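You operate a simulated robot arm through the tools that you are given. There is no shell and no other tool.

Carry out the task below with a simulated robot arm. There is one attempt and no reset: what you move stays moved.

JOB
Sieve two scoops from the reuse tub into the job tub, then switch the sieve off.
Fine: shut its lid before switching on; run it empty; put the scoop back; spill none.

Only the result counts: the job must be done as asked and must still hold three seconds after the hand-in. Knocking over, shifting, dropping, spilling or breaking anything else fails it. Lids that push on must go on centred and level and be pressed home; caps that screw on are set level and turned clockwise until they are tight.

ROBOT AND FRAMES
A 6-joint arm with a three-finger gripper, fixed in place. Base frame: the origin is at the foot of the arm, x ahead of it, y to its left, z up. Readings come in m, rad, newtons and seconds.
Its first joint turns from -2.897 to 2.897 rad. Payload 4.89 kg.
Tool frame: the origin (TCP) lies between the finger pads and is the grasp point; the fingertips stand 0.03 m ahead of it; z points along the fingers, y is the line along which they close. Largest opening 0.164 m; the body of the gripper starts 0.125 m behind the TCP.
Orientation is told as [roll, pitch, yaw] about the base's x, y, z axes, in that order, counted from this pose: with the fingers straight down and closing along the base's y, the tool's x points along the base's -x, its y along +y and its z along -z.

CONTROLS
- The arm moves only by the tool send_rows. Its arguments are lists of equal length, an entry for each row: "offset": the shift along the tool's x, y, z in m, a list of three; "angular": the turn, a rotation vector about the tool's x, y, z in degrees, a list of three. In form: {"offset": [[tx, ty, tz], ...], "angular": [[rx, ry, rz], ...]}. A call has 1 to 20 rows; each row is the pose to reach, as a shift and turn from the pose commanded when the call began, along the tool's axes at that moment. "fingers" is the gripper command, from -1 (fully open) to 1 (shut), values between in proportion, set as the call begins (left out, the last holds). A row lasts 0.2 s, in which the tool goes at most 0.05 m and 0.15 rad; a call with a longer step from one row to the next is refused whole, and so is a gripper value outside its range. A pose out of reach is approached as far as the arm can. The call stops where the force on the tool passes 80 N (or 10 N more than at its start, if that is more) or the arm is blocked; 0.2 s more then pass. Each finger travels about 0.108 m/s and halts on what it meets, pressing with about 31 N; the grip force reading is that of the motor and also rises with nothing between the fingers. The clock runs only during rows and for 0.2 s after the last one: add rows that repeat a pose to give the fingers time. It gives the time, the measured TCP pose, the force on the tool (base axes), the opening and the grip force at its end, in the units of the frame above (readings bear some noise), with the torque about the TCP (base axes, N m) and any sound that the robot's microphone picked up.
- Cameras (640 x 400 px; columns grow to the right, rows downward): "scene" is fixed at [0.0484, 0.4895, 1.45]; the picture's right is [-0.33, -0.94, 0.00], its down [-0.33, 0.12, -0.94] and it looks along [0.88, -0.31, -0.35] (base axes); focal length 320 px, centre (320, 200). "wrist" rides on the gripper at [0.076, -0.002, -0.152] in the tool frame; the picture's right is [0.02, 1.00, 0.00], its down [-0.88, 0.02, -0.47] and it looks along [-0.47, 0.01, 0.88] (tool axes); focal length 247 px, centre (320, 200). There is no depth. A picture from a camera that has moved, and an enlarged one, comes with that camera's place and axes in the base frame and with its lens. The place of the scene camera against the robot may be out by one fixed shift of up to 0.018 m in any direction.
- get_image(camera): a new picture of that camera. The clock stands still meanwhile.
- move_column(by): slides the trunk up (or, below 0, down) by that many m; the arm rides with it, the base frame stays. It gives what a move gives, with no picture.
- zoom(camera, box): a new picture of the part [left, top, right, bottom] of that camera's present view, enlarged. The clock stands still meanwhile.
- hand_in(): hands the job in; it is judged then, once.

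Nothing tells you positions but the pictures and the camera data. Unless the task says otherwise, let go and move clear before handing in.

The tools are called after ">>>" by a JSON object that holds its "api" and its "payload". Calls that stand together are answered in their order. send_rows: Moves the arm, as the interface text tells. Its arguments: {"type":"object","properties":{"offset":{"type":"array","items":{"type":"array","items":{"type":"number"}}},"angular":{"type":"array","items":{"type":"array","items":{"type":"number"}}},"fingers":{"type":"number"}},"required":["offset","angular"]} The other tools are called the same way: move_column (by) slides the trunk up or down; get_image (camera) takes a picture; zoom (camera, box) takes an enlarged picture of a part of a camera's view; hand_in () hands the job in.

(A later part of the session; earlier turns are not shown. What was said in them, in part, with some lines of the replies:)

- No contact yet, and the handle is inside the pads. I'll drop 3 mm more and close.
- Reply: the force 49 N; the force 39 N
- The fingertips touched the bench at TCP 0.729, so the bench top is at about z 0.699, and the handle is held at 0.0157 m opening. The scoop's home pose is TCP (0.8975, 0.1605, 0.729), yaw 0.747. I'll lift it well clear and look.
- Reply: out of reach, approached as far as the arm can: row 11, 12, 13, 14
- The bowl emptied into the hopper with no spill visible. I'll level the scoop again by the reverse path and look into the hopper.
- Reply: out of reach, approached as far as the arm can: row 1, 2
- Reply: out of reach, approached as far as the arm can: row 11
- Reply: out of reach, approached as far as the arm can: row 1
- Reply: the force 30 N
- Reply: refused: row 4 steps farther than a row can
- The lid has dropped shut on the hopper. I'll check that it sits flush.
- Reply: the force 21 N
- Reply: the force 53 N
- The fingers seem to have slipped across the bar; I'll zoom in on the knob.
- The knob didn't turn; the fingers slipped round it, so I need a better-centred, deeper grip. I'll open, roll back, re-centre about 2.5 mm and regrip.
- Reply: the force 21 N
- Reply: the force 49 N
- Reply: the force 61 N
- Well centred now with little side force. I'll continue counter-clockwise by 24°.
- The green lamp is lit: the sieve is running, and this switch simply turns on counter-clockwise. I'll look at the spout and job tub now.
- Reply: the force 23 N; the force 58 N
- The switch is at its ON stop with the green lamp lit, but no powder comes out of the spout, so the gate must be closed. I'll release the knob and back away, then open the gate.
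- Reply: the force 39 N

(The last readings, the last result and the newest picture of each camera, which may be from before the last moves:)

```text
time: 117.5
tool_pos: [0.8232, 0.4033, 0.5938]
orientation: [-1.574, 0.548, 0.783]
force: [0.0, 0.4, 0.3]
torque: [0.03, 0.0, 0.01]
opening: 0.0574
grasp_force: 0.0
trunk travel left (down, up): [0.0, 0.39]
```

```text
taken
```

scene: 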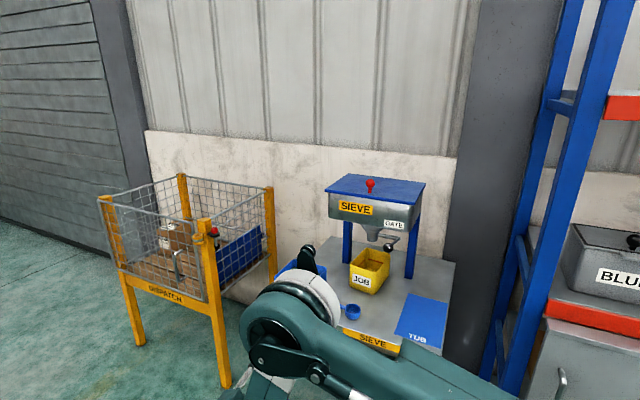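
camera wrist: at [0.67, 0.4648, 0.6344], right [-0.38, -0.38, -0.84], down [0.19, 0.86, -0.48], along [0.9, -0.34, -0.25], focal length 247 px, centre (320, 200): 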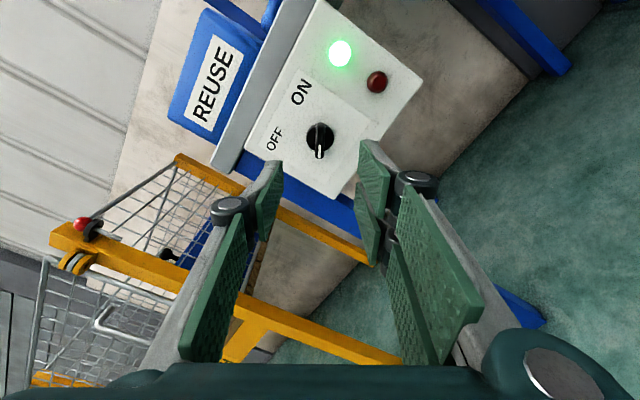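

The knob stays on ON. I'll roll the tool and raise the trunk, ready to reach for the gate's black ball at about (0.809, 0.009, 0.96).

>>> {"api": "send_rows", "payload": {"offset": [[0, 0, 0], [0, 0, 0], [0, 0, 0], [0, 0, 0], [0, 0, 0], [0, 0, 0], [0, 0, 0], [0, 0, 0], [0, 0, 0], [0, 0, 0], [0, 0, 0], [0, 0, 0], [0, 0, 0], [0, 0, 0], [0, 0, 0], [0, 0, 0]], "angular": [[0, 0, 8], [0, 0, 16], [0, 0, 24], [0, 0, 32], [0, 0, 40], [0, 0, 48], [0, 0, 56], [0, 0, 64], [0, 0, 72], [0, 0, 80], [0, 0, 88], [0, 0, 96], [0, 0, 104], [0, 0, 112], [0, 0, 120], [0, 0, 121.4]]}}

>>> {"api": "move_column", "payload": {"by": 0.3}}

>>> {"api": "get_image", "payload": {"camera": "scene"}}

>>> {"api": "get_image", "payload": {"camera": "wrist"}}

```text
time: 120.9
tool_pos: [0.8249, 0.3984, 0.5947]
orientation: [2.35, -1.57, -3.135]
force: [-0.7, -1.0, -0.1]
torque: [-0.01, 0.02, -0.03]
opening: 0.0574
grasp_force: 0.0
trunk travel left (down, up): [0.0, 0.39]
```

```text
time: 123.9
tool_pos: [0.8258, 0.399, 0.8956]
orientation: [-2.846, -1.57, 2.06]
force: [-0.4, 1.0, -1.0]
torque: [-0.03, 0.05, -0.02]
opening: 0.0577
grasp_force: 0.0
trunk travel left (down, up): [-0.3, 0.09]
```

```text
taken
```

scene: 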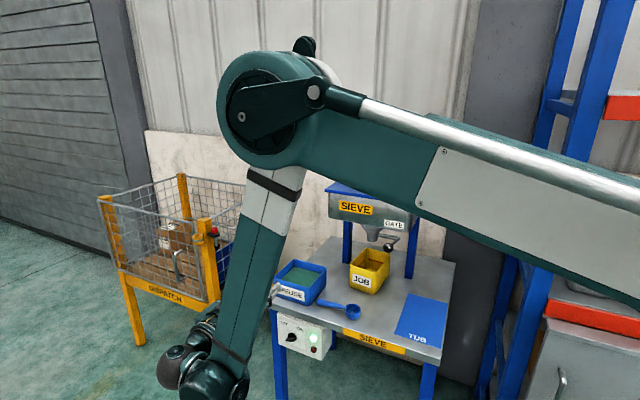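

```text
taken
camera wrist: at [0.7167, 0.5065, 0.8174], right [0.71, 0.71, -0.02], down [-0.32, 0.35, 0.88], along [0.63, -0.62, 0.47], focal length 247 px, centre (320, 200)
```

wrist: 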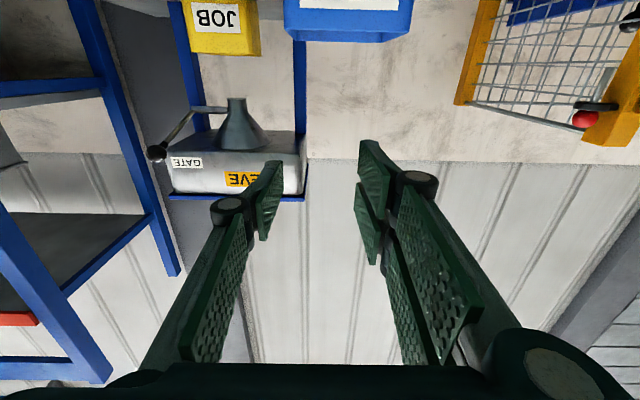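

I'm at the right roll. I'll tilt 45° down and move over to a standoff in front of the gate ball.

>>> {"api": "send_rows", "payload": {"offset": [[-0.0174, -0.041, 0.0], [-0.0348, -0.082, 0.01], [-0.0522, -0.123, 0.02], [-0.0696, -0.164, 0.03], [-0.087, -0.205, 0.04], [-0.105, -0.246, 0.05], [-0.122, -0.288, 0.06], [-0.122, -0.288, 0.1], [-0.122, -0.288, 0.14], [-0.122, -0.288, 0.18], [-0.122, -0.288, 0.205], [-0.122, -0.288, 0.205]], "angular": [[0, 6.5, 0], [0, 13, 0], [0, 19.5, 0], [0, 26, 0], [0, 32.5, 0], [0, 39, 0], [0, 45, 0], [0, 45, 0], [0, 45, 0], [0, 45, 0], [0, 45, 0], [0, 45, 0]], "fingers": 0.15}}

>>> {"api": "get_image", "payload": {"camera": "scene"}}

>>> {"api": "get_image", "payload": {"camera": "wrist"}}

```text
time: 126.5
tool_pos: [0.7671, 0.0488, 1.0168]
orientation: [0.0, -0.788, -0.785]
force: [-0.6, -0.7, -0.2]
torque: [0.04, 0.02, 0.01]
opening: 0.0695
grasp_force: 0.2
trunk travel left (down, up): [-0.3, 0.09]
```

```text
taken
```

scene: 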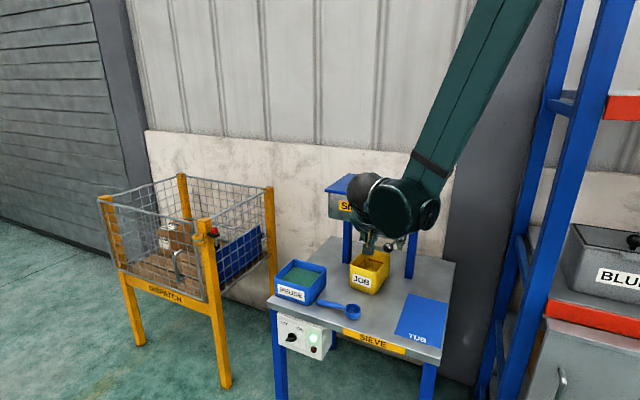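

```text
taken
camera wrist: at [0.6508, 0.1635, 1.069], right [0.7, 0.72, -0.02], down [0.22, -0.19, 0.96], along [0.68, -0.67, -0.29], focal length 247 px, centre (320, 200)
```

wrist: 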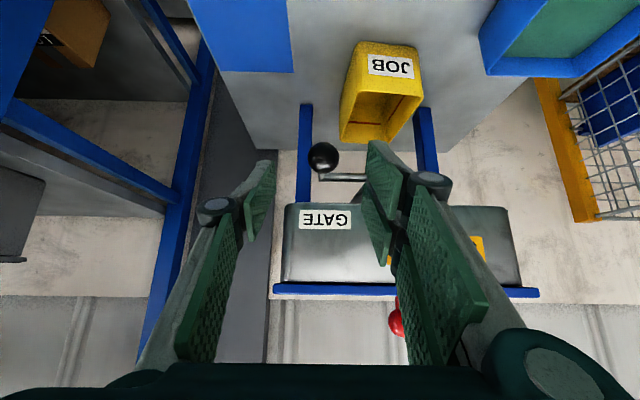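

The ball is centred ahead of the fingers, 8 cm along the tool axis. I'll move in and close on it.

>>> {"api": "send_rows", "payload": {"offset": [[0.0, 0.001, 0.03], [0.001, 0.002, 0.055], [0.0013, 0.002, 0.07], [0.0013, 0.002, 0.08], [0.0013, 0.002, 0.08]], "angular": [[0, 0, 0], [0, 0, 0], [0, 0, 0], [0, 0, 0], [0, 0, 0]]}}

>>> {"api": "zoom", "payload": {"camera": "wrist", "box": [240, 100, 400, 240]}}

>>> {"api": "send_rows", "payload": {"offset": [[0, 0, 0], [0, 0, 0], [0, 0, 0], [0, 0, 0]], "angular": [[0, 0, 0], [0, 0, 0], [0, 0, 0], [0, 0, 0]], "fingers": 1}}

>>> {"api": "zoom", "payload": {"camera": "wrist", "box": [240, 100, 400, 240]}}

```text
time: 127.7
tool_pos: [0.8083, 0.0115, 0.9591]
orientation: [0.0, -0.787, -0.786]
force: [-0.3, -1.0, -0.4]
torque: [0.01, -0.02, 0.01]
opening: 0.0695
grasp_force: 0.1
trunk travel left (down, up): [-0.3, 0.09]
```

```text
2.86 times, centred on (320, 170) of wrist
camera zoom: at [0.693, 0.1259, 1.012], right [0.7, 0.72, -0.02], down [0.22, -0.19, 0.96], along [0.68, -0.67, -0.29], focal length 706 px, centre (320, 286)
```

zoom: 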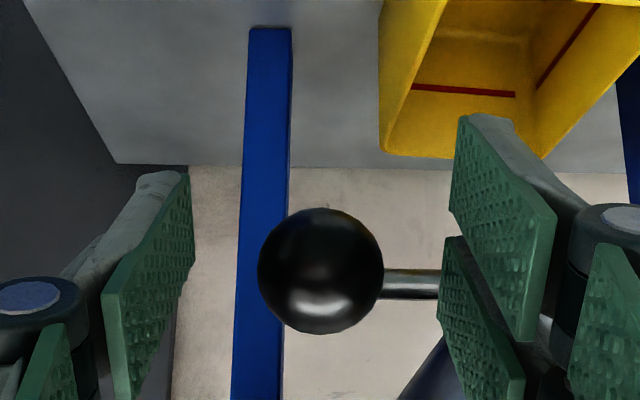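

```text
time: 128.7
tool_pos: [0.808, 0.0124, 0.9596]
orientation: [0.0, -0.787, -0.786]
force: [2.2, -1.4, -0.9]
torque: [-0.03, 0.01, 0.0]
opening: 0.0298
grasp_force: 45.2
trunk travel left (down, up): [-0.3, 0.09]
```

```text
2.86 times, centred on (320, 170) of wrist
camera zoom: at [0.693, 0.1261, 1.012], right [0.7, 0.72, -0.02], down [0.22, -0.19, 0.96], along [0.68, -0.67, -0.29], focal length 706 px, centre (320, 286)
```

zoom: 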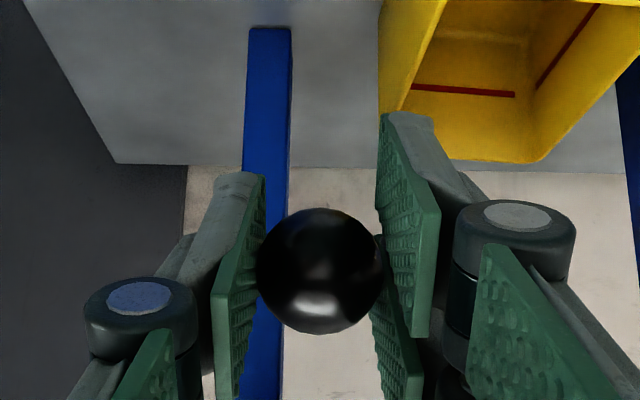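

The ball is held between the pads. I'll try moving it down 2 cm along the crank's arc and check the force.

>>> {"api": "send_rows", "payload": {"offset": [[0.0043, 0, 0.0028], [0.0085, 0, 0.0057], [0.0128, 0, 0.0085], [0.017, 0, 0.0113], [0.017, 0, 0.0113]], "angular": [[0, 0, 0], [0, 0, 0], [0, 0, 0], [0, 0, 0], [0, 0, 0]]}}

>>> {"api": "zoom", "payload": {"camera": "wrist", "box": [240, 100, 400, 240]}}

>>> {"api": "zoom", "payload": {"camera": "scene", "box": [340, 200, 440, 300]}}

```text
time: 129.9
tool_pos: [0.8051, 0.0145, 0.94]
orientation: [-0.002, -0.786, -0.785]
force: [11.5, 1.1, 5.3]
torque: [-0.7, -0.77, 0.1]
opening: 0.0296
grasp_force: 45.0
trunk travel left (down, up): [-0.3, 0.09]
```

```text
2.86 times, centred on (320, 170) of wrist
camera zoom: at [0.6893, 0.1297, 0.9926], right [0.7, 0.72, -0.02], down [0.22, -0.19, 0.96], along [0.68, -0.67, -0.29], focal length 706 px, centre (320, 286)
```

zoom: 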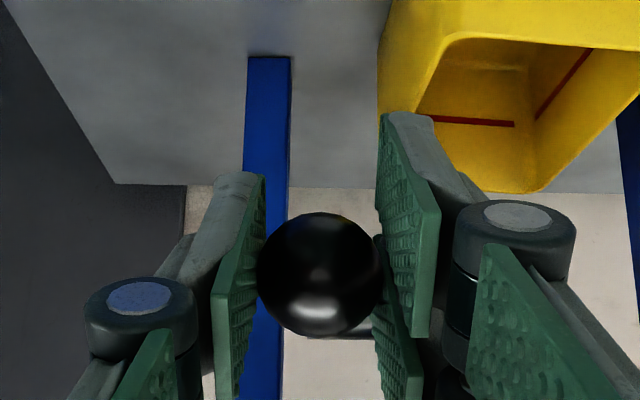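

```text
4.00 times, centred on (390, 250) of scene
camera zoom: at [0.0484, 0.4895, 1.45], right [-0.33, -0.94, 0.0], down [-0.33, 0.12, -0.94], along [0.88, -0.31, -0.35], focal length 1279 px, centre (40, 0)
```

zoom: 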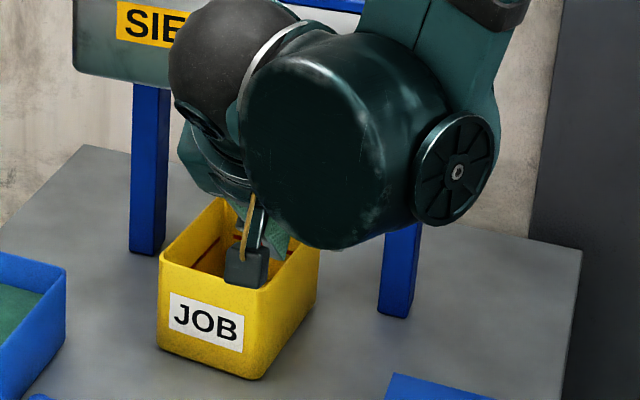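

The gate crank swings down easily. I'll follow the arc further down.

>>> {"api": "send_rows", "payload": {"offset": [[0.0097, 0, 0.0087], [0.0194, 0, 0.0173], [0.0285, 0, 0.0281], [0.0375, 0, 0.0389], [0.0375, 0, 0.0389]], "angular": [[0, 0, 0], [0, 0, 0], [0, 0, 0], [0, 0, 0], [0, 0, 0]]}}

>>> {"api": "zoom", "payload": {"camera": "wrist", "box": [240, 60, 480, 240]}}

```text
time: 130.7
tool_pos: [0.8071, 0.0133, 0.914]
orientation: [-0.01, -0.779, -0.79]
force: [-23.0, -4.6, -3.1]
torque: [0.67, 0.83, -0.13]
opening: 0.0295
grasp_force: 45.0
out of reach, approached as far as the arm can: row 2, 3
trunk travel left (down, up): [-0.3, 0.09]
stopped in row 3: the force on the tool passed its limit at 88 N (the readings are from after the stop); the commanded pose is now the measured one
```

```text
2.22 times, centred on (360, 150) of wrist
camera zoom: at [0.6937, 0.1284, 0.9684], right [0.7, 0.71, -0.02], down [0.22, -0.19, 0.96], along [0.67, -0.68, -0.29], focal length 549 px, centre (231, 311)
```

zoom: 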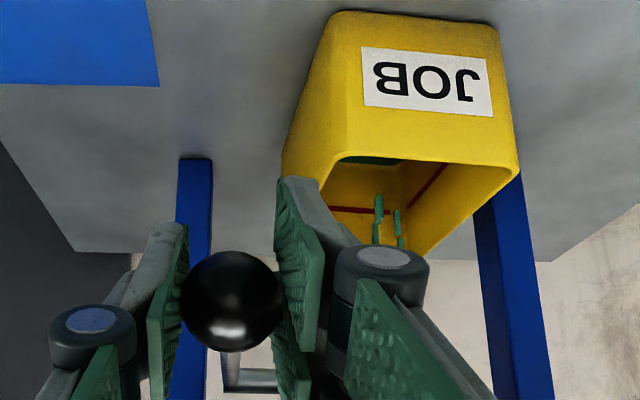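

Powder is now falling into the job tub: the gate is open. The arm is at its inner reach limit here, so I'll hold and watch the flow.

>>> {"api": "send_rows", "payload": {"offset": [[0, 0, 0], [0, 0, 0], [0, 0, 0], [0, 0, 0], [0, 0, 0], [0, 0, 0], [0, 0, 0], [0, 0, 0], [0, 0, 0], [0, 0, 0]], "angular": [[0, 0, 0], [0, 0, 0], [0, 0, 0], [0, 0, 0], [0, 0, 0], [0, 0, 0], [0, 0, 0], [0, 0, 0], [0, 0, 0], [0, 0, 0]]}}

>>> {"api": "zoom", "payload": {"camera": "wrist", "box": [240, 60, 480, 240]}}

>>> {"api": "get_image", "payload": {"camera": "scene"}}

```text
time: 132.9
tool_pos: [0.8066, 0.013, 0.9152]
orientation: [-0.009, -0.783, -0.791]
force: [-51.1, -29.4, 2.5]
torque: [-0.05, -0.2, -0.17]
opening: 0.0292
grasp_force: 44.7
trunk travel left (down, up): [-0.3, 0.09]
```

```text
2.22 times, centred on (360, 150) of wrist
camera zoom: at [0.6939, 0.1283, 0.9692], right [0.7, 0.71, -0.02], down [0.22, -0.19, 0.96], along [0.67, -0.68, -0.29], focal length 549 px, centre (231, 311)
```

zoom: 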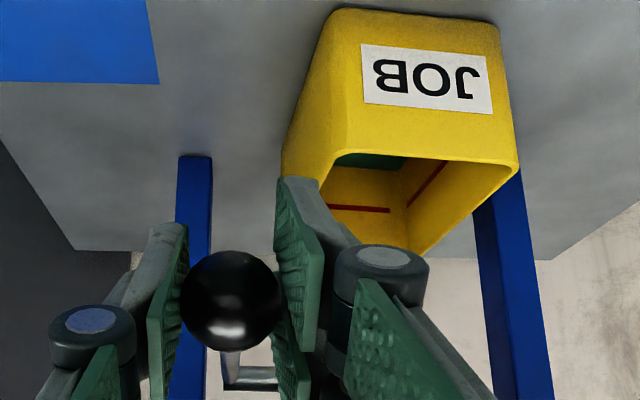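

```text
taken
```

scene: 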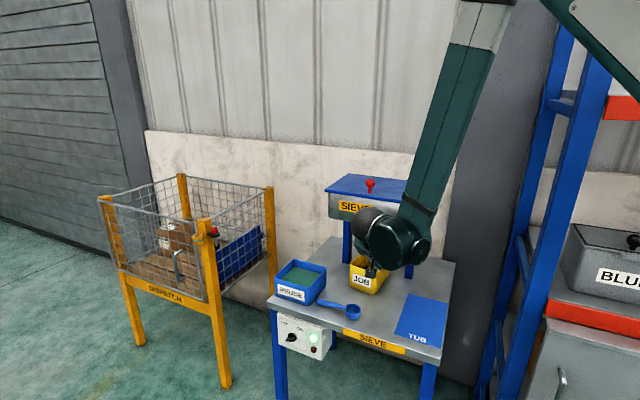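

The stream has already stopped and powder lies in the tub. I'll release the ball to relieve the side load, back off a little and look.

>>> {"api": "send_rows", "payload": {"offset": [[0, 0, 0], [0, 0, 0], [0, 0, -0.01], [0, 0, -0.03], [0, 0, -0.06], [0, 0, -0.09], [0, 0, -0.09]], "angular": [[0, 0, 0], [0, 0, 0], [0, 0, 0], [0, 0, 0], [0, 0, 0], [0, 0, 0], [0, 0, 0]], "fingers": 0.15}}

>>> {"api": "get_image", "payload": {"camera": "wrist"}}

>>> {"api": "zoom", "payload": {"camera": "wrist", "box": [240, 40, 480, 220]}}

```text
time: 134.5
tool_pos: [0.7634, 0.06, 0.9793]
orientation: [-0.011, -0.782, -0.787]
force: [0.2, -0.7, 1.3]
torque: [0.06, -0.03, 0.06]
opening: 0.0698
grasp_force: 0.1
trunk travel left (down, up): [-0.3, 0.09]
```

```text
taken
camera wrist: at [0.6496, 0.1744, 1.032], right [0.7, 0.71, -0.02], down [0.22, -0.19, 0.96], along [0.68, -0.68, -0.29], focal length 247 px, centre (320, 200)
```

wrist: 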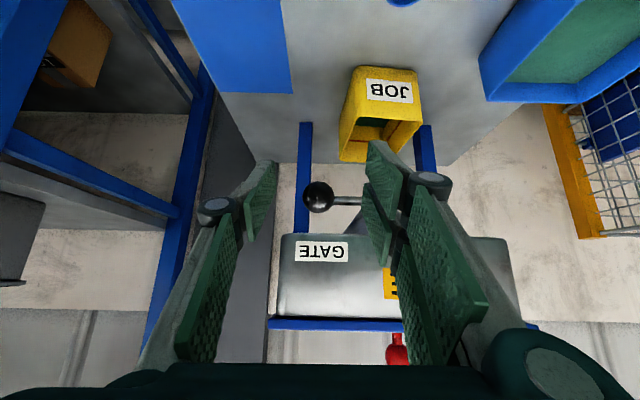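

```text
2.22 times, centred on (360, 130) of wrist
camera zoom: at [0.6496, 0.1744, 1.032], right [0.7, 0.71, -0.02], down [0.22, -0.19, 0.96], along [0.68, -0.68, -0.29], focal length 549 px, centre (231, 356)
```

zoom: 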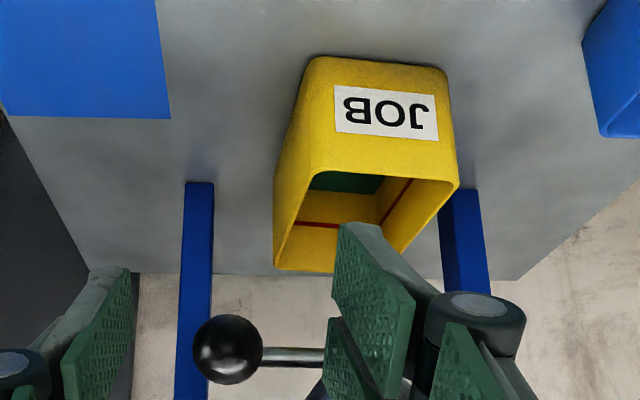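

>>> {"api": "zoom", "payload": {"camera": "scene", "box": [330, 220, 420, 300]}}

>>> {"api": "zoom", "payload": {"camera": "scene", "box": [264, 300, 344, 370]}}

>>> {"api": "zoom", "payload": {"camera": "wrist", "box": [290, 150, 390, 230]}}

```text
5.00 times, centred on (375, 260) of scene
camera zoom: at [0.0484, 0.4895, 1.45], right [-0.33, -0.94, 0.0], down [-0.33, 0.12, -0.94], along [0.88, -0.31, -0.35], focal length 1599 px, centre (45, -100)
```

zoom: 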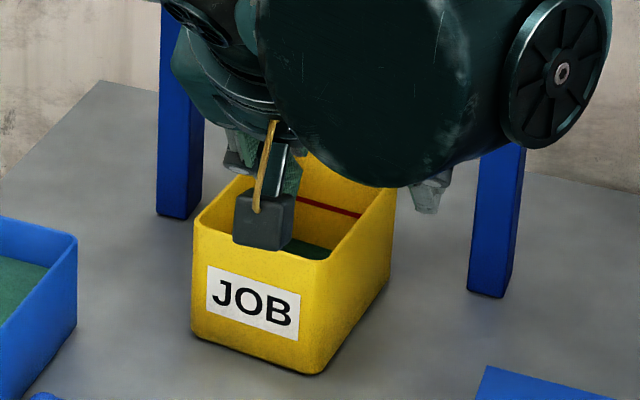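

```text
5.71 times, centred on (304, 335) of scene
camera zoom: at [0.0484, 0.4895, 1.45], right [-0.33, -0.94, 0.0], down [-0.33, 0.12, -0.94], along [0.88, -0.31, -0.35], focal length 1827 px, centre (411, -571)
```

zoom: 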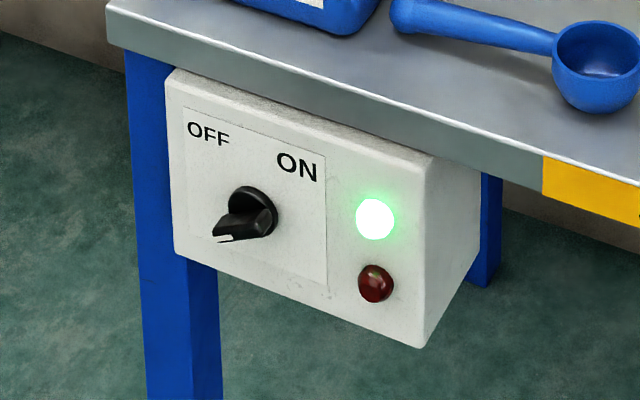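

```text
5.00 times, centred on (340, 190) of wrist
camera zoom: at [0.6496, 0.1744, 1.032], right [0.7, 0.71, -0.02], down [0.22, -0.19, 0.96], along [0.68, -0.68, -0.29], focal length 1235 px, centre (220, 250)
```

zoom: 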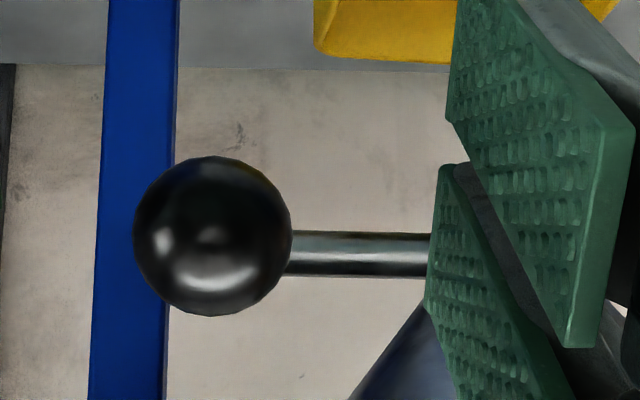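

The gate lever springs back shut when released, so it must be held open. I'll regrip with a steeper tool, which reaches further down, and hold it open longer while the sieve runs.

>>> {"api": "send_rows", "payload": {"offset": [[-0.02, -0.001, -0.003], [-0.045, -0.002, -0.006], [-0.067, -0.002, -0.009], [-0.067, -0.002, -0.009], [-0.067, -0.002, -0.009]], "angular": [[0, 7, 0], [0, 14, 0], [0, 20, 0], [0, 25, 0], [0, 25, 0]]}}

>>> {"api": "get_image", "payload": {"camera": "wrist"}}

>>> {"api": "zoom", "payload": {"camera": "scene", "box": [330, 160, 450, 300]}}

```text
time: 135.7
tool_pos: [0.7931, 0.0302, 1.0314]
orientation: [-0.008, -0.345, -0.793]
force: [-0.1, -0.5, -0.3]
torque: [0.02, 0.04, -0.01]
opening: 0.0696
grasp_force: 0.1
trunk travel left (down, up): [-0.3, 0.09]
```

```text
taken
camera wrist: at [0.7063, 0.1176, 1.1479], right [0.7, 0.71, -0.01], down [0.49, -0.46, 0.74], along [0.52, -0.53, -0.67], focal length 247 px, centre (320, 200)
```

wrist: 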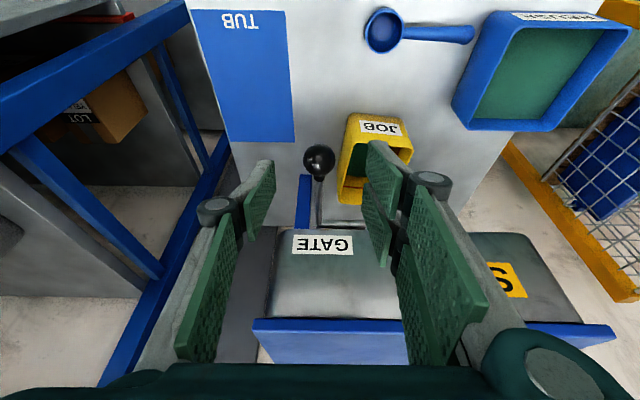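

```text
2.86 times, centred on (390, 230) of scene
camera zoom: at [0.0484, 0.4895, 1.45], right [-0.33, -0.94, 0.0], down [-0.33, 0.12, -0.94], along [0.88, -0.31, -0.35], focal length 914 px, centre (120, 114)
```

zoom: 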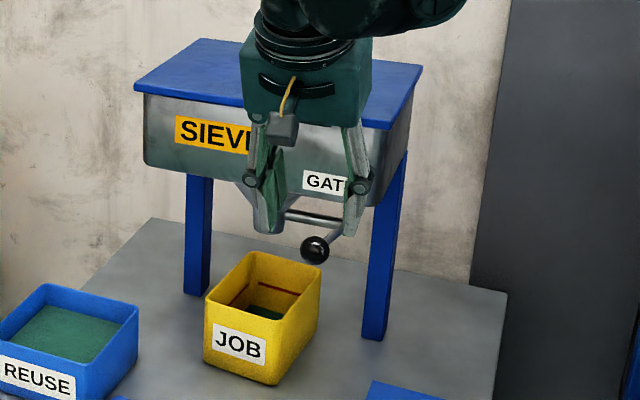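

I have a good view: the lever is back at rest and there is no spill on the bench. I'll grip the ball again and swing it down past level.

>>> {"api": "send_rows", "payload": {"offset": [[0, 0, 0.03], [-0.001, 0, 0.055], [-0.002, 0, 0.068], [-0.002, 0, 0.074], [-0.002, 0, 0.074]], "angular": [[0, 0, 0], [0, 0, 0], [0, 0, 0], [0, 0, 0], [0, 0, 0]]}}

>>> {"api": "send_rows", "payload": {"offset": [[0, 0, 0], [0, 0, 0], [0, 0, 0], [0, 0, 0]], "angular": [[0, 0, 0], [0, 0, 0], [0, 0, 0], [0, 0, 0]], "fingers": 1}}

>>> {"api": "send_rows", "payload": {"offset": [[0.007, 0, 0.0105], [0.0139, 0, 0.0211], [0.0192, 0, 0.0327], [0.0244, 0, 0.0443], [0.0244, 0, 0.0443]], "angular": [[0, 0, 0], [0, 0, 0], [0, 0, 0], [0, 0, 0], [0, 0, 0]]}}

>>> {"api": "get_image", "payload": {"camera": "wrist"}}

>>> {"api": "zoom", "payload": {"camera": "scene", "box": [330, 160, 450, 300]}}

```text
time: 136.9
tool_pos: [0.8113, 0.0096, 0.9622]
orientation: [-0.01, -0.348, -0.793]
force: [1.0, -0.3, 0.1]
torque: [-0.01, 0.03, 0.01]
opening: 0.0698
grasp_force: 0.0
trunk travel left (down, up): [-0.3, 0.09]
```

```text
time: 137.9
tool_pos: [0.811, 0.0086, 0.9629]
orientation: [-0.007, -0.344, -0.791]
force: [-7.9, -7.0, -4.4]
torque: [0.04, 0.1, -0.08]
opening: 0.0293
grasp_force: 45.0
trunk travel left (down, up): [-0.3, 0.09]
```

```text
time: 139.1
tool_pos: [0.8055, 0.0143, 0.9133]
orientation: [-0.008, -0.346, -0.796]
force: [7.8, -18.3, 5.1]
torque: [-0.61, -0.53, -0.04]
opening: 0.0292
grasp_force: 45.0
trunk travel left (down, up): [-0.3, 0.09]
```

```text
taken
camera wrist: at [0.7195, 0.1023, 1.03], right [0.7, 0.71, -0.01], down [0.49, -0.46, 0.74], along [0.52, -0.53, -0.67], focal length 247 px, centre (320, 200)
```

wrist: 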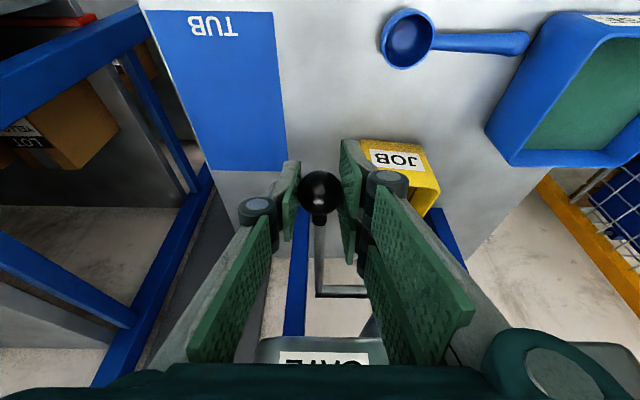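

```text
2.86 times, centred on (390, 230) of scene
camera zoom: at [0.0484, 0.4895, 1.45], right [-0.33, -0.94, 0.0], down [-0.33, 0.12, -0.94], along [0.88, -0.31, -0.35], focal length 914 px, centre (120, 114)
```

zoom: 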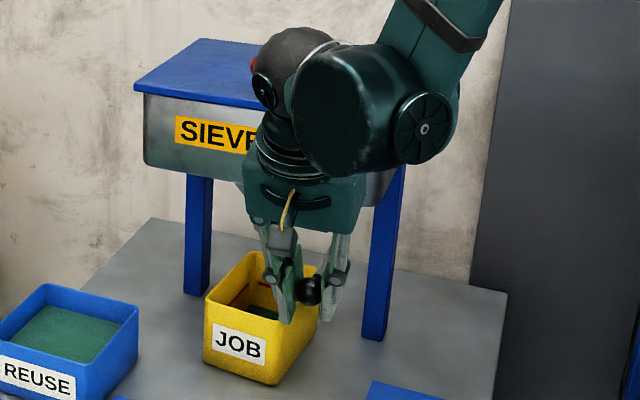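

The lever follows and the reach is fine now. I'll swing it further down to open the gate fully and hold it.

>>> {"api": "send_rows", "payload": {"offset": [[0.004, 0, 0.0156], [0.008, 0, 0.0312], [0.0095, 0, 0.047], [0.0108, 0, 0.0626], [0.0108, 0, 0.0626], [0.0108, 0, 0.0626], [0.0108, 0, 0.0626], [0.0108, 0, 0.0626]], "angular": [[0, 0, 0], [0, 0, 0], [0, 0, 0], [0, 0, 0], [0, 0, 0], [0, 0, 0], [0, 0, 0], [0, 0, 0]]}}

>>> {"api": "get_image", "payload": {"camera": "wrist"}}

>>> {"api": "zoom", "payload": {"camera": "scene", "box": [330, 160, 450, 300]}}

```text
time: 140.9
tool_pos: [0.8121, 0.0076, 0.8494]
orientation: [-0.007, -0.344, -0.793]
force: [-8.4, 0.2, -3.5]
torque: [0.59, 0.29, 0.04]
opening: 0.0336
grasp_force: 45.4
trunk travel left (down, up): [-0.3, 0.09]
```

```text
taken
camera wrist: at [0.7256, 0.0961, 0.9666], right [0.7, 0.71, -0.01], down [0.49, -0.46, 0.74], along [0.52, -0.53, -0.67], focal length 247 px, centre (320, 200)
```

wrist: 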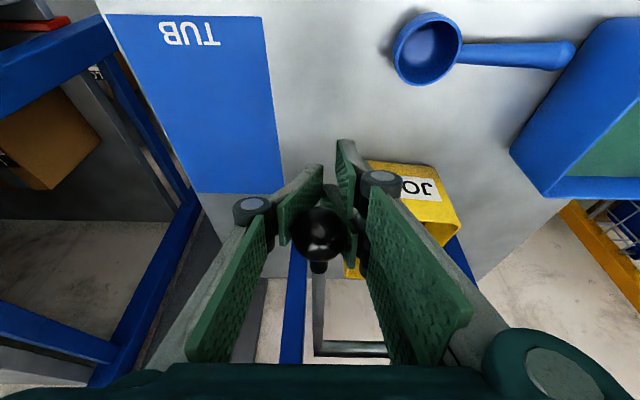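

```text
2.86 times, centred on (390, 230) of scene
camera zoom: at [0.0484, 0.4895, 1.45], right [-0.33, -0.94, 0.0], down [-0.33, 0.12, -0.94], along [0.88, -0.31, -0.35], focal length 914 px, centre (120, 114)
```

zoom: 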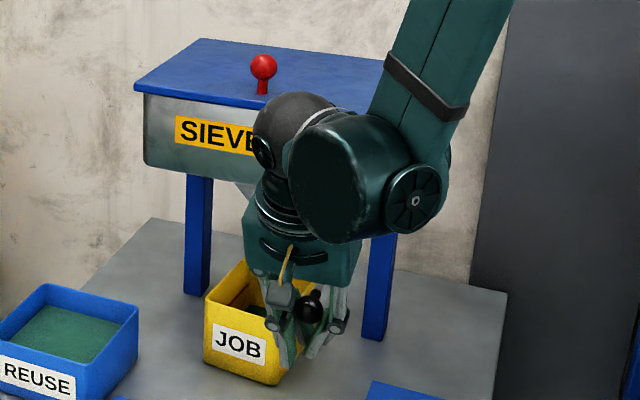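

The lever is at its lower stop with the ball still held. I'll hold the gate open a few seconds with the sieve running, comparing the tub's contents.

>>> {"api": "zoom", "payload": {"camera": "scene", "box": [345, 240, 395, 300]}}

>>> {"api": "send_rows", "payload": {"offset": [[0, 0, 0], [0, 0, 0], [0, 0, 0], [0, 0, 0], [0, 0, 0], [0, 0, 0], [0, 0, 0], [0, 0, 0], [0, 0, 0], [0, 0, 0], [0, 0, 0], [0, 0, 0], [0, 0, 0], [0, 0, 0], [0, 0, 0], [0, 0, 0], [0, 0, 0], [0, 0, 0], [0, 0, 0], [0, 0, 0]], "angular": [[0, 0, 0], [0, 0, 0], [0, 0, 0], [0, 0, 0], [0, 0, 0], [0, 0, 0], [0, 0, 0], [0, 0, 0], [0, 0, 0], [0, 0, 0], [0, 0, 0], [0, 0, 0], [0, 0, 0], [0, 0, 0], [0, 0, 0], [0, 0, 0], [0, 0, 0], [0, 0, 0], [0, 0, 0], [0, 0, 0]]}}

>>> {"api": "zoom", "payload": {"camera": "scene", "box": [345, 240, 395, 300]}}

>>> {"api": "zoom", "payload": {"camera": "wrist", "box": [240, 140, 480, 360]}}

```text
6.67 times, centred on (370, 270) of scene
camera zoom: at [0.0484, 0.4895, 1.45], right [-0.33, -0.94, 0.0], down [-0.33, 0.12, -0.94], along [0.88, -0.31, -0.35], focal length 2132 px, centre (-13, -267)
```

zoom: 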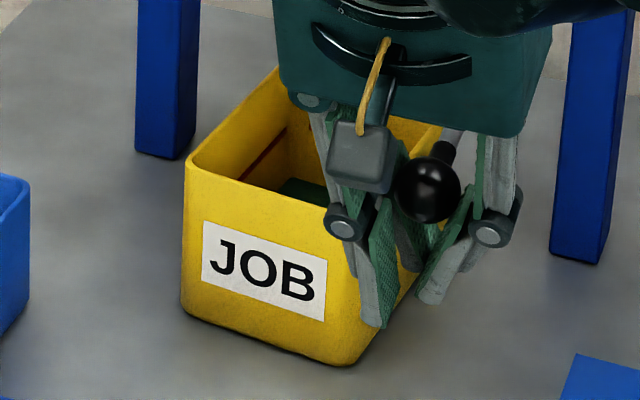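

```text
time: 145.1
tool_pos: [0.8131, 0.0075, 0.8487]
orientation: [-0.006, -0.346, -0.791]
force: [-2.5, 2.0, 0.2]
torque: [-0.02, 0.01, -0.01]
opening: 0.0334
grasp_force: 44.6
trunk travel left (down, up): [-0.3, 0.09]
```

```text
6.67 times, centred on (370, 270) of scene
camera zoom: at [0.0484, 0.4895, 1.45], right [-0.33, -0.94, 0.0], down [-0.33, 0.12, -0.94], along [0.88, -0.31, -0.35], focal length 2132 px, centre (-13, -267)
```

zoom: 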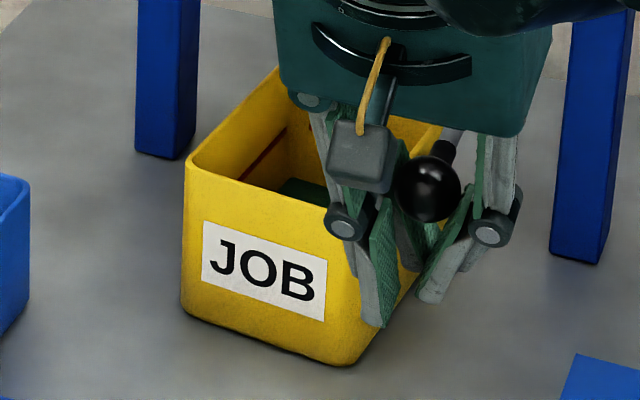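

```text
1.82 times, centred on (360, 250) of wrist
camera zoom: at [0.7257, 0.0959, 0.9666], right [0.7, 0.71, -0.01], down [0.49, -0.46, 0.74], along [0.52, -0.53, -0.67], focal length 449 px, centre (247, 109)
```

zoom: 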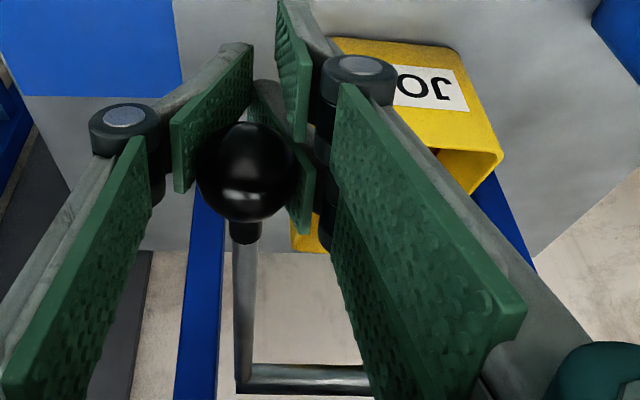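

Nothing more is falling with the gate fully open, so the sieve has run empty. I'll swing the lever back up to its rest position, release it and look into the tub.

>>> {"api": "send_rows", "payload": {"offset": [[-0.0056, 0, -0.017], [-0.0113, 0, -0.0342], [-0.02, 0, -0.049], [-0.0275, 0, -0.061], [-0.0275, 0, -0.061]], "angular": [[0, 0, 0], [0, 0, 0], [0, 0, 0], [0, 0, 0], [0, 0, 0]]}}

>>> {"api": "send_rows", "payload": {"offset": [[0, 0, 0], [0, 0, 0], [0, 0, -0.02], [0, 0, -0.05], [0, 0, -0.09], [0.02, 0, -0.13], [0.05, 0, -0.16], [0.05, 0, -0.16]], "angular": [[0, 0, 0], [0, 0, 0], [0, 0, 0], [0, 0, 0], [0, 0, 0], [0, 0, 0], [0, 0, 0], [0, 0, 0]], "fingers": 0.15}}

>>> {"api": "get_image", "payload": {"camera": "wrist"}}

>>> {"api": "get_image", "payload": {"camera": "scene"}}

```text
time: 146.3
tool_pos: [0.816, 0.0035, 0.9155]
orientation: [-0.009, -0.342, -0.792]
force: [-11.8, -7.7, -53.1]
torque: [0.61, -0.35, 0.11]
opening: 0.0288
grasp_force: 44.8
trunk travel left (down, up): [-0.3, 0.09]
```

```text
time: 148.1
tool_pos: [0.7473, 0.0753, 1.0507]
orientation: [-0.006, -0.347, -0.793]
force: [-0.4, 0.8, 1.0]
torque: [-0.04, -0.11, 0.01]
opening: 0.0699
grasp_force: 0.1
trunk travel left (down, up): [-0.3, 0.09]
```

```text
taken
camera wrist: at [0.6605, 0.1642, 1.1673], right [0.7, 0.71, -0.01], down [0.49, -0.46, 0.74], along [0.52, -0.53, -0.67], focal length 247 px, centre (320, 200)
```

wrist: 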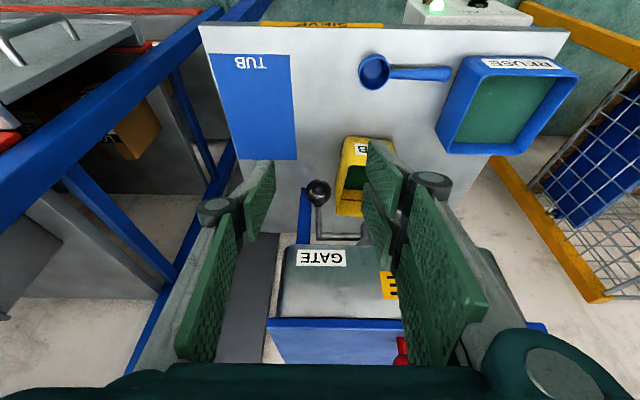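

```text
taken
```

scene: 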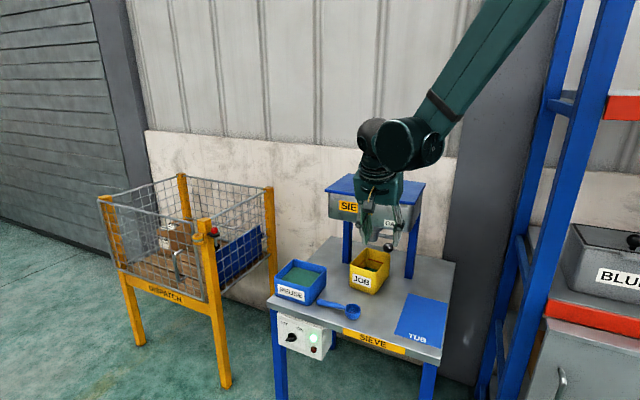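

>>> {"api": "zoom", "payload": {"camera": "wrist", "box": [270, 110, 430, 270]}}

>>> {"api": "zoom", "payload": {"camera": "scene", "box": [340, 225, 430, 300]}}

```text
2.50 times, centred on (350, 190) of wrist
camera zoom: at [0.6605, 0.1642, 1.1673], right [0.7, 0.71, -0.01], down [0.49, -0.46, 0.74], along [0.52, -0.53, -0.67], focal length 617 px, centre (245, 225)
```

zoom: 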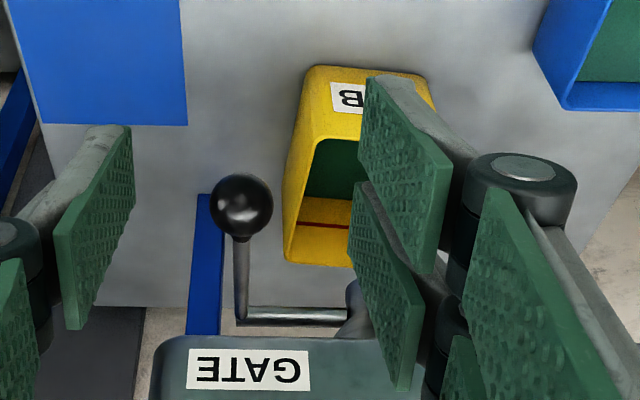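

```text
5.33 times, centred on (385, 262) of scene
camera zoom: at [0.0484, 0.4895, 1.45], right [-0.33, -0.94, 0.0], down [-0.33, 0.12, -0.94], along [0.88, -0.31, -0.35], focal length 1705 px, centre (-27, -133)
```

zoom: 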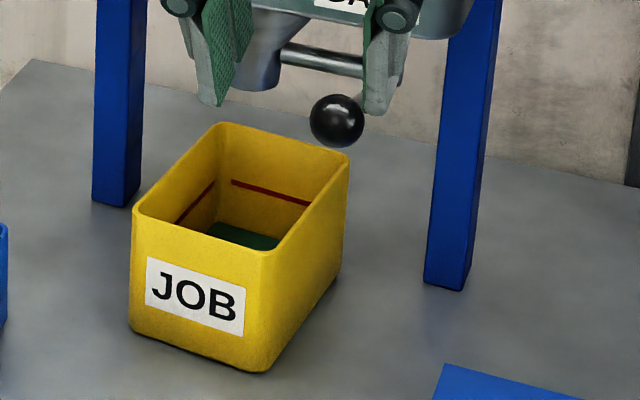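

The lever is back at its rest position, the powder lies in the job tub and the bench is clean. Now I'll go back to the panel to switch off, reversing my path.

>>> {"api": "send_rows", "payload": {"offset": [[0.024, 0.0315, 0.0096], [0.048, 0.063, 0.0193], [0.072, 0.0945, 0.0289], [0.0965, 0.126, 0.0385], [0.1205, 0.158, 0.048], [0.1447, 0.189, 0.0578], [0.1688, 0.221, 0.0674], [0.193, 0.2525, 0.077], [0.217, 0.284, 0.0867], [0.217, 0.284, 0.0867]], "angular": [[0, -7.8, 0], [0, -15.6, 0], [0, -23.4, 0], [0, -31.2, 0], [0, -39, 0], [0, -46.8, 0], [0, -54.6, 0], [0, -62.4, 0], [0, -70.2, 0], [0, -70.2, 0]], "fingers": 0.3}}

>>> {"api": "send_rows", "payload": {"offset": [[0, 0, 0], [0, 0, 0], [0, 0, 0], [0, 0, 0], [0, 0, 0], [0, 0, 0], [0, 0, 0], [0, 0, 0], [0, 0, 0], [0, 0, 0], [0, 0, 0], [0, 0, 0], [0, 0, 0], [0, 0, 0], [0, 0, 0], [0, 0, 0]], "angular": [[0, 0, -8], [0, 0, -16], [0, 0, -24], [0, 0, -32], [0, 0, -40], [0, 0, -48], [0, 0, -56], [0, 0, -64], [0, 0, -72], [0, 0, -80], [0, 0, -88], [0, 0, -96], [0, 0, -104], [0, 0, -112], [0, 0, -120], [0, 0, -122]]}}

>>> {"api": "move_column", "payload": {"by": -0.3}}

>>> {"api": "get_image", "payload": {"camera": "wrist"}}

>>> {"api": "get_image", "payload": {"camera": "scene"}}

```text
time: 150.3
tool_pos: [0.8268, 0.4013, 0.891]
orientation: [-1.649, -1.564, 0.853]
force: [1.1, 0.3, -0.1]
torque: [-0.06, -0.08, -0.08]
opening: 0.0573
grasp_force: 0.0
trunk travel left (down, up): [-0.3, 0.09]
```

```text
time: 153.7
tool_pos: [0.8268, 0.3995, 0.8944]
orientation: [-1.569, 0.566, 0.779]
force: [0.7, 0.6, -0.3]
torque: [0.03, 0.01, -0.03]
opening: 0.0576
grasp_force: 0.0
trunk travel left (down, up): [-0.3, 0.09]
```

```text
time: 156.7
tool_pos: [0.8264, 0.3995, 0.5941]
orientation: [-1.567, 0.566, 0.774]
force: [0.7, 0.1, 1.4]
torque: [-0.01, 0.0, 0.06]
opening: 0.0574
grasp_force: 0.1
trunk travel left (down, up): [0.0, 0.39]
```

```text
taken
camera wrist: at [0.6748, 0.4645, 0.6359], right [-0.4, -0.39, -0.83], down [0.19, 0.85, -0.49], along [0.9, -0.35, -0.26], focal length 247 px, centre (320, 200)
```

wrist: 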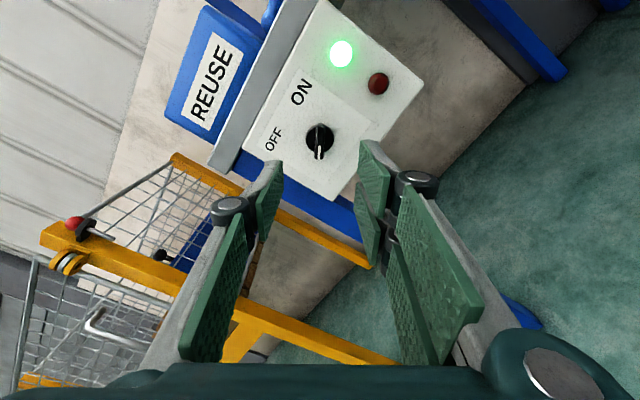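

```text
taken
```

scene: 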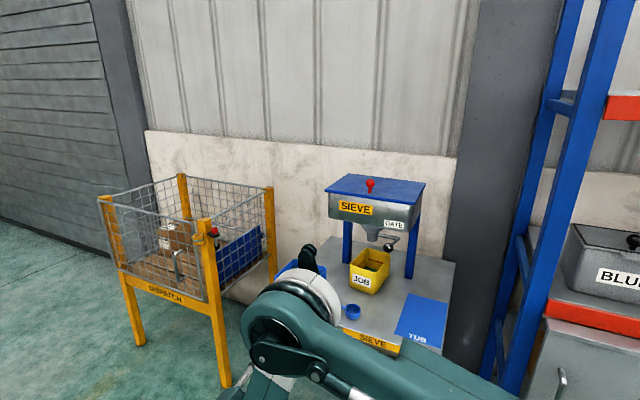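

Everything is aligned again and the knob is centred, still ON. I'll move in along the tool axis.

>>> {"api": "send_rows", "payload": {"offset": [[0, 0, 0.035], [0, 0, 0.065], [0, 0, 0.09], [0, 0, 0.103], [0, 0, 0.109], [0, 0, 0.109]], "angular": [[0, 0, 0], [0, 0, 0], [0, 0, 0], [0, 0, 0], [0, 0, 0], [0, 0, 0]]}}

>>> {"api": "zoom", "payload": {"camera": "wrist", "box": [250, 100, 390, 240]}}

```text
time: 158.1
tool_pos: [0.9035, 0.3204, 0.5944]
orientation: [-1.568, 0.563, 0.776]
force: [0.4, 0.2, 0.3]
torque: [0.02, -0.02, 0.03]
opening: 0.0575
grasp_force: 0.0
trunk travel left (down, up): [0.0, 0.39]
```

```text
2.86 times, centred on (320, 170) of wrist
camera zoom: at [0.7515, 0.3866, 0.6361], right [-0.4, -0.39, -0.83], down [0.19, 0.85, -0.49], along [0.9, -0.35, -0.26], focal length 706 px, centre (320, 286)
```

zoom: 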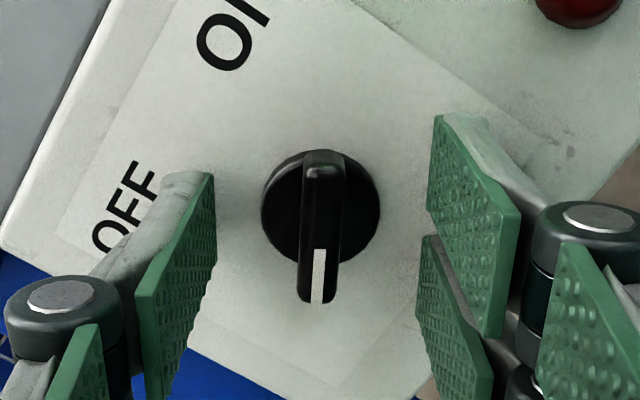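

The bar is squarely between the fingers. I'll close and turn it clockwise back to OFF.

>>> {"api": "send_rows", "payload": {"offset": [[0, 0, 0], [0, 0, 0], [0, 0, 0], [0, 0, 0]], "angular": [[0, 0, 0], [0, 0, 0], [0, 0, 0], [0, 0, 0]], "fingers": 1}}

>>> {"api": "send_rows", "payload": {"offset": [[0, 0, 0], [0, 0, 0], [0, 0, 0], [0, 0, 0], [0, 0, 0], [0, 0, 0], [0, 0, 0], [0, 0, 0], [0, 0, 0]], "angular": [[0, 0, 5], [0, 0, 10], [0, 0, 15], [0, 0, 20], [0, 0, 25], [0, 0, 30], [0, 0, 35], [0, 0, 40], [0, 0, 40]]}}

>>> {"api": "get_image", "payload": {"camera": "wrist"}}

```text
time: 159.1
tool_pos: [0.9026, 0.3199, 0.5952]
orientation: [-1.567, 0.564, 0.775]
force: [0.7, -3.4, -1.3]
torque: [1.11, -1.0, 0.04]
opening: 0.0111
grasp_force: 45.0
trunk travel left (down, up): [0.0, 0.39]
```

```text
time: 161.1
tool_pos: [0.9039, 0.3217, 0.5948]
orientation: [-1.569, -0.135, 0.777]
force: [13.1, 1.7, 25.4]
torque: [-0.43, -0.38, -0.4]
opening: 0.0107
grasp_force: 45.3
trunk travel left (down, up): [0.0, 0.39]
```

```text
taken
camera wrist: at [0.7426, 0.3779, 0.5855], right [0.08, 0.08, -0.99], down [0.29, 0.95, 0.1], along [0.95, -0.3, 0.05], focal length 247 px, centre (320, 200)
```

wrist: 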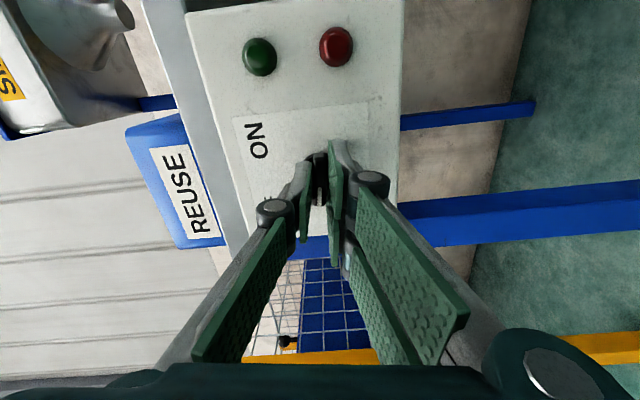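

The green lamp is out. I'll continue to the OFF stop.

>>> {"api": "send_rows", "payload": {"offset": [[0, -0.001, 0], [0, -0.001, 0], [0, -0.001, 0], [0, -0.001, 0], [0, -0.001, 0], [0, -0.001, 0], [0, -0.001, 0], [0, -0.001, 0], [0, -0.001, 0]], "angular": [[0, 0, 5], [0, 0, 10], [0, 0, 15], [0, 0, 20], [0, 0, 25], [0, 0, 30], [0, 0, 35], [0, 0, 40], [0, 0, 40]]}}

>>> {"api": "zoom", "payload": {"camera": "wrist", "box": [220, 60, 420, 220]}}

```text
time: 163.1
tool_pos: [0.9042, 0.321, 0.596]
orientation: [-1.569, -0.831, 0.775]
force: [34.5, 5.3, 20.1]
torque: [-0.36, -0.35, 0.71]
opening: 0.0108
grasp_force: 44.6
trunk travel left (down, up): [0.0, 0.39]
```

```text
2.50 times, centred on (320, 140) of wrist
camera zoom: at [0.7589, 0.394, 0.5394], right [0.52, 0.51, -0.69], down [0.1, 0.76, 0.64], along [0.85, -0.4, 0.34], focal length 617 px, centre (320, 350)
```

zoom: 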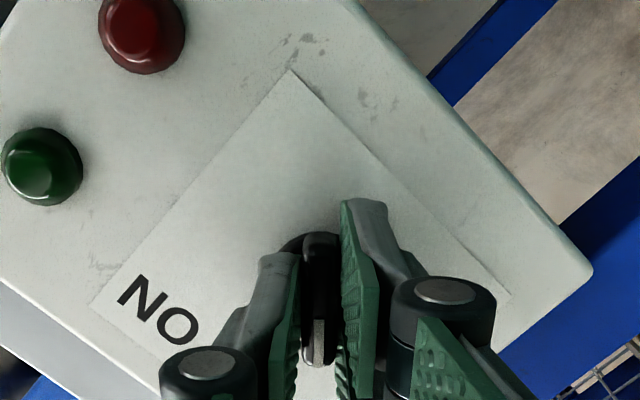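

The knob is back at its OFF stop. I'll release it, back away and check the whole scene.

>>> {"api": "send_rows", "payload": {"offset": [[0, 0, 0], [0, 0, 0], [0, 0, -0.015], [0, 0, -0.04], [0, 0, -0.08], [0, 0, -0.11], [0, 0, -0.11]], "angular": [[0, 0, 0], [0, 0, 0], [0, 0, 0], [0, 0, 0], [0, 0, 0], [0, 0, 0], [0, 0, 0]], "fingers": 0.3}}

>>> {"api": "get_image", "payload": {"camera": "wrist"}}

>>> {"api": "move_column", "payload": {"by": 0.3}}

>>> {"api": "get_image", "payload": {"camera": "scene"}}

```text
time: 164.7
tool_pos: [0.824, 0.4015, 0.5955]
orientation: [-1.569, -0.83, 0.774]
force: [0.2, -0.5, 0.0]
torque: [-0.01, 0.02, -0.04]
opening: 0.0575
grasp_force: 0.1
trunk travel left (down, up): [0.0, 0.39]
```

```text
taken
camera wrist: at [0.6801, 0.4742, 0.539], right [0.52, 0.51, -0.69], down [0.1, 0.76, 0.64], along [0.85, -0.4, 0.34], focal length 247 px, centre (320, 200)
```

wrist: 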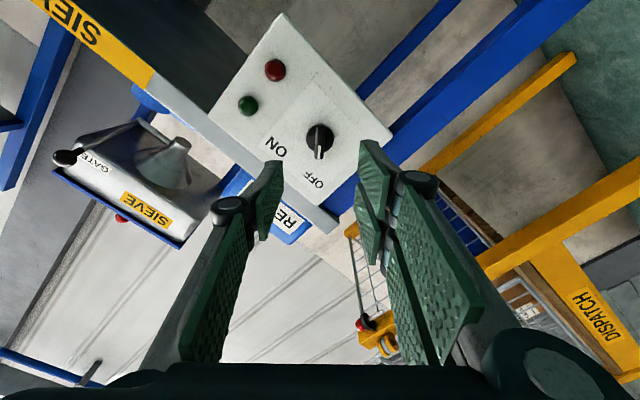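

```text
time: 167.7
tool_pos: [0.8244, 0.4003, 0.8953]
orientation: [-1.57, -0.831, 0.774]
force: [0.1, 0.7, -0.5]
torque: [-0.01, -0.03, -0.01]
opening: 0.0575
grasp_force: 0.1
trunk travel left (down, up): [-0.3, 0.09]
```

```text
taken
```

scene: 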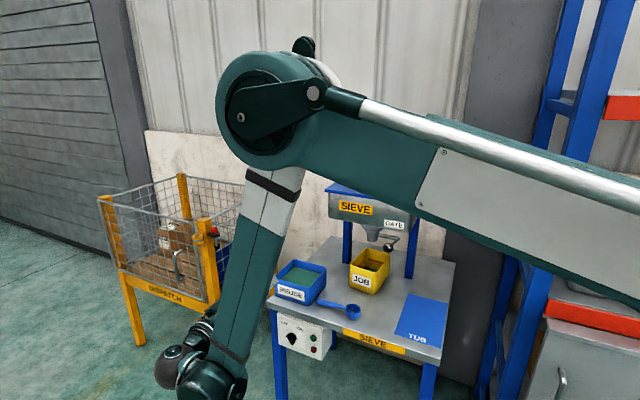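

>>> {"api": "zoom", "payload": {"camera": "scene", "box": [345, 235, 395, 300]}}

>>> {"api": "zoom", "payload": {"camera": "scene", "box": [264, 255, 374, 365]}}

>>> {"api": "zoom", "payload": {"camera": "scene", "box": [340, 200, 440, 280]}}

```text
6.15 times, centred on (370, 268) of scene
camera zoom: at [0.0484, 0.4895, 1.45], right [-0.33, -0.94, 0.0], down [-0.33, 0.12, -0.94], along [0.88, -0.31, -0.35], focal length 1968 px, centre (12, -215)
```

zoom: 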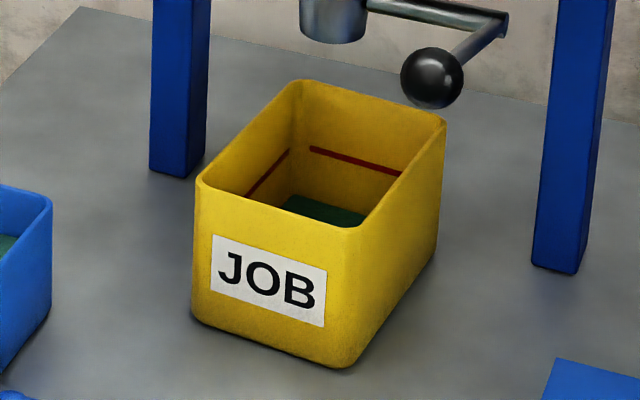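

```text
3.64 times, centred on (319, 310) of scene
camera zoom: at [0.0484, 0.4895, 1.45], right [-0.33, -0.94, 0.0], down [-0.33, 0.12, -0.94], along [0.88, -0.31, -0.35], focal length 1163 px, centre (324, -200)
```

zoom: 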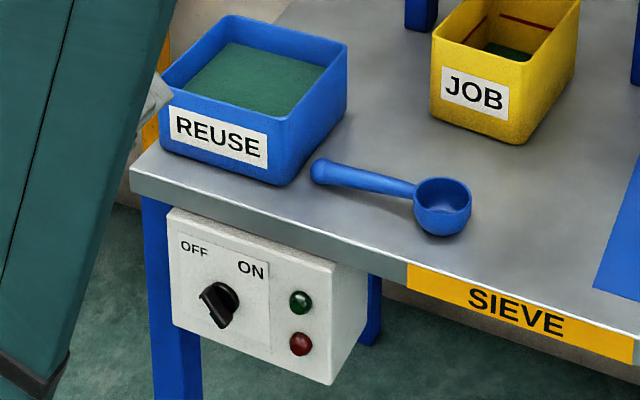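

```text
5.00 times, centred on (390, 240) of scene
camera zoom: at [0.0484, 0.4895, 1.45], right [-0.33, -0.94, 0.0], down [-0.33, 0.12, -0.94], along [0.88, -0.31, -0.35], focal length 1599 px, centre (-30, 0)
```

zoom: 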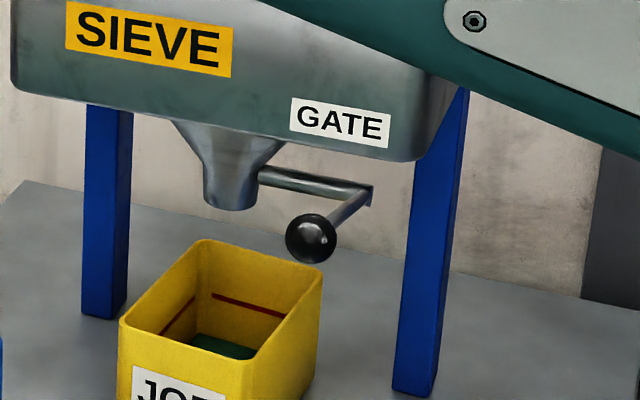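

Everything checks out in the pictures:
- **Switch:** the knob is at OFF and the lamps are dark.
- **Lid and gate:** the lid is shut and the gate lever is at rest.
- **Scoop:** it is back in its place.
- **Powder:** it is in the job tub, with none on the bench.

The gripper is empty and clear, so I'm handing in.

>>> {"api": "hand_in", "payload": {}}

```text
The job is handed in.
```

I put two scoops from the reuse tub through the sieve into the job tub, switched the sieve off and handed the job in. I don't have the result of the check.

- **Scooping:** both scoops came up full and went into the hopper. I saw no powder on the bench or floor in the pictures.
- **Scoop:** it is back on the bench where it started.
- **Lid:** I shut it before switching on, and it sits flush on the hopper.
- **Switch:** the knob turns on counter-clockwise, away from where the ON label suggests. My first clockwise tries slipped on a hard stop and did nothing else that I could see. The knob is now back at its OFF stop with both lamps dark.
- **Gate:** no powder came out at first because the gate was closed. Its lever springs shut, so I held it open while the sieve ran. Powder fell into the job tub, and later four seconds with the gate fully open added nothing more.

I judged the sieve empty from that lack of flow. I did not open the lid to look inside. The powder in the job tub looks about 1 cm deep, roughly right for two scoops.
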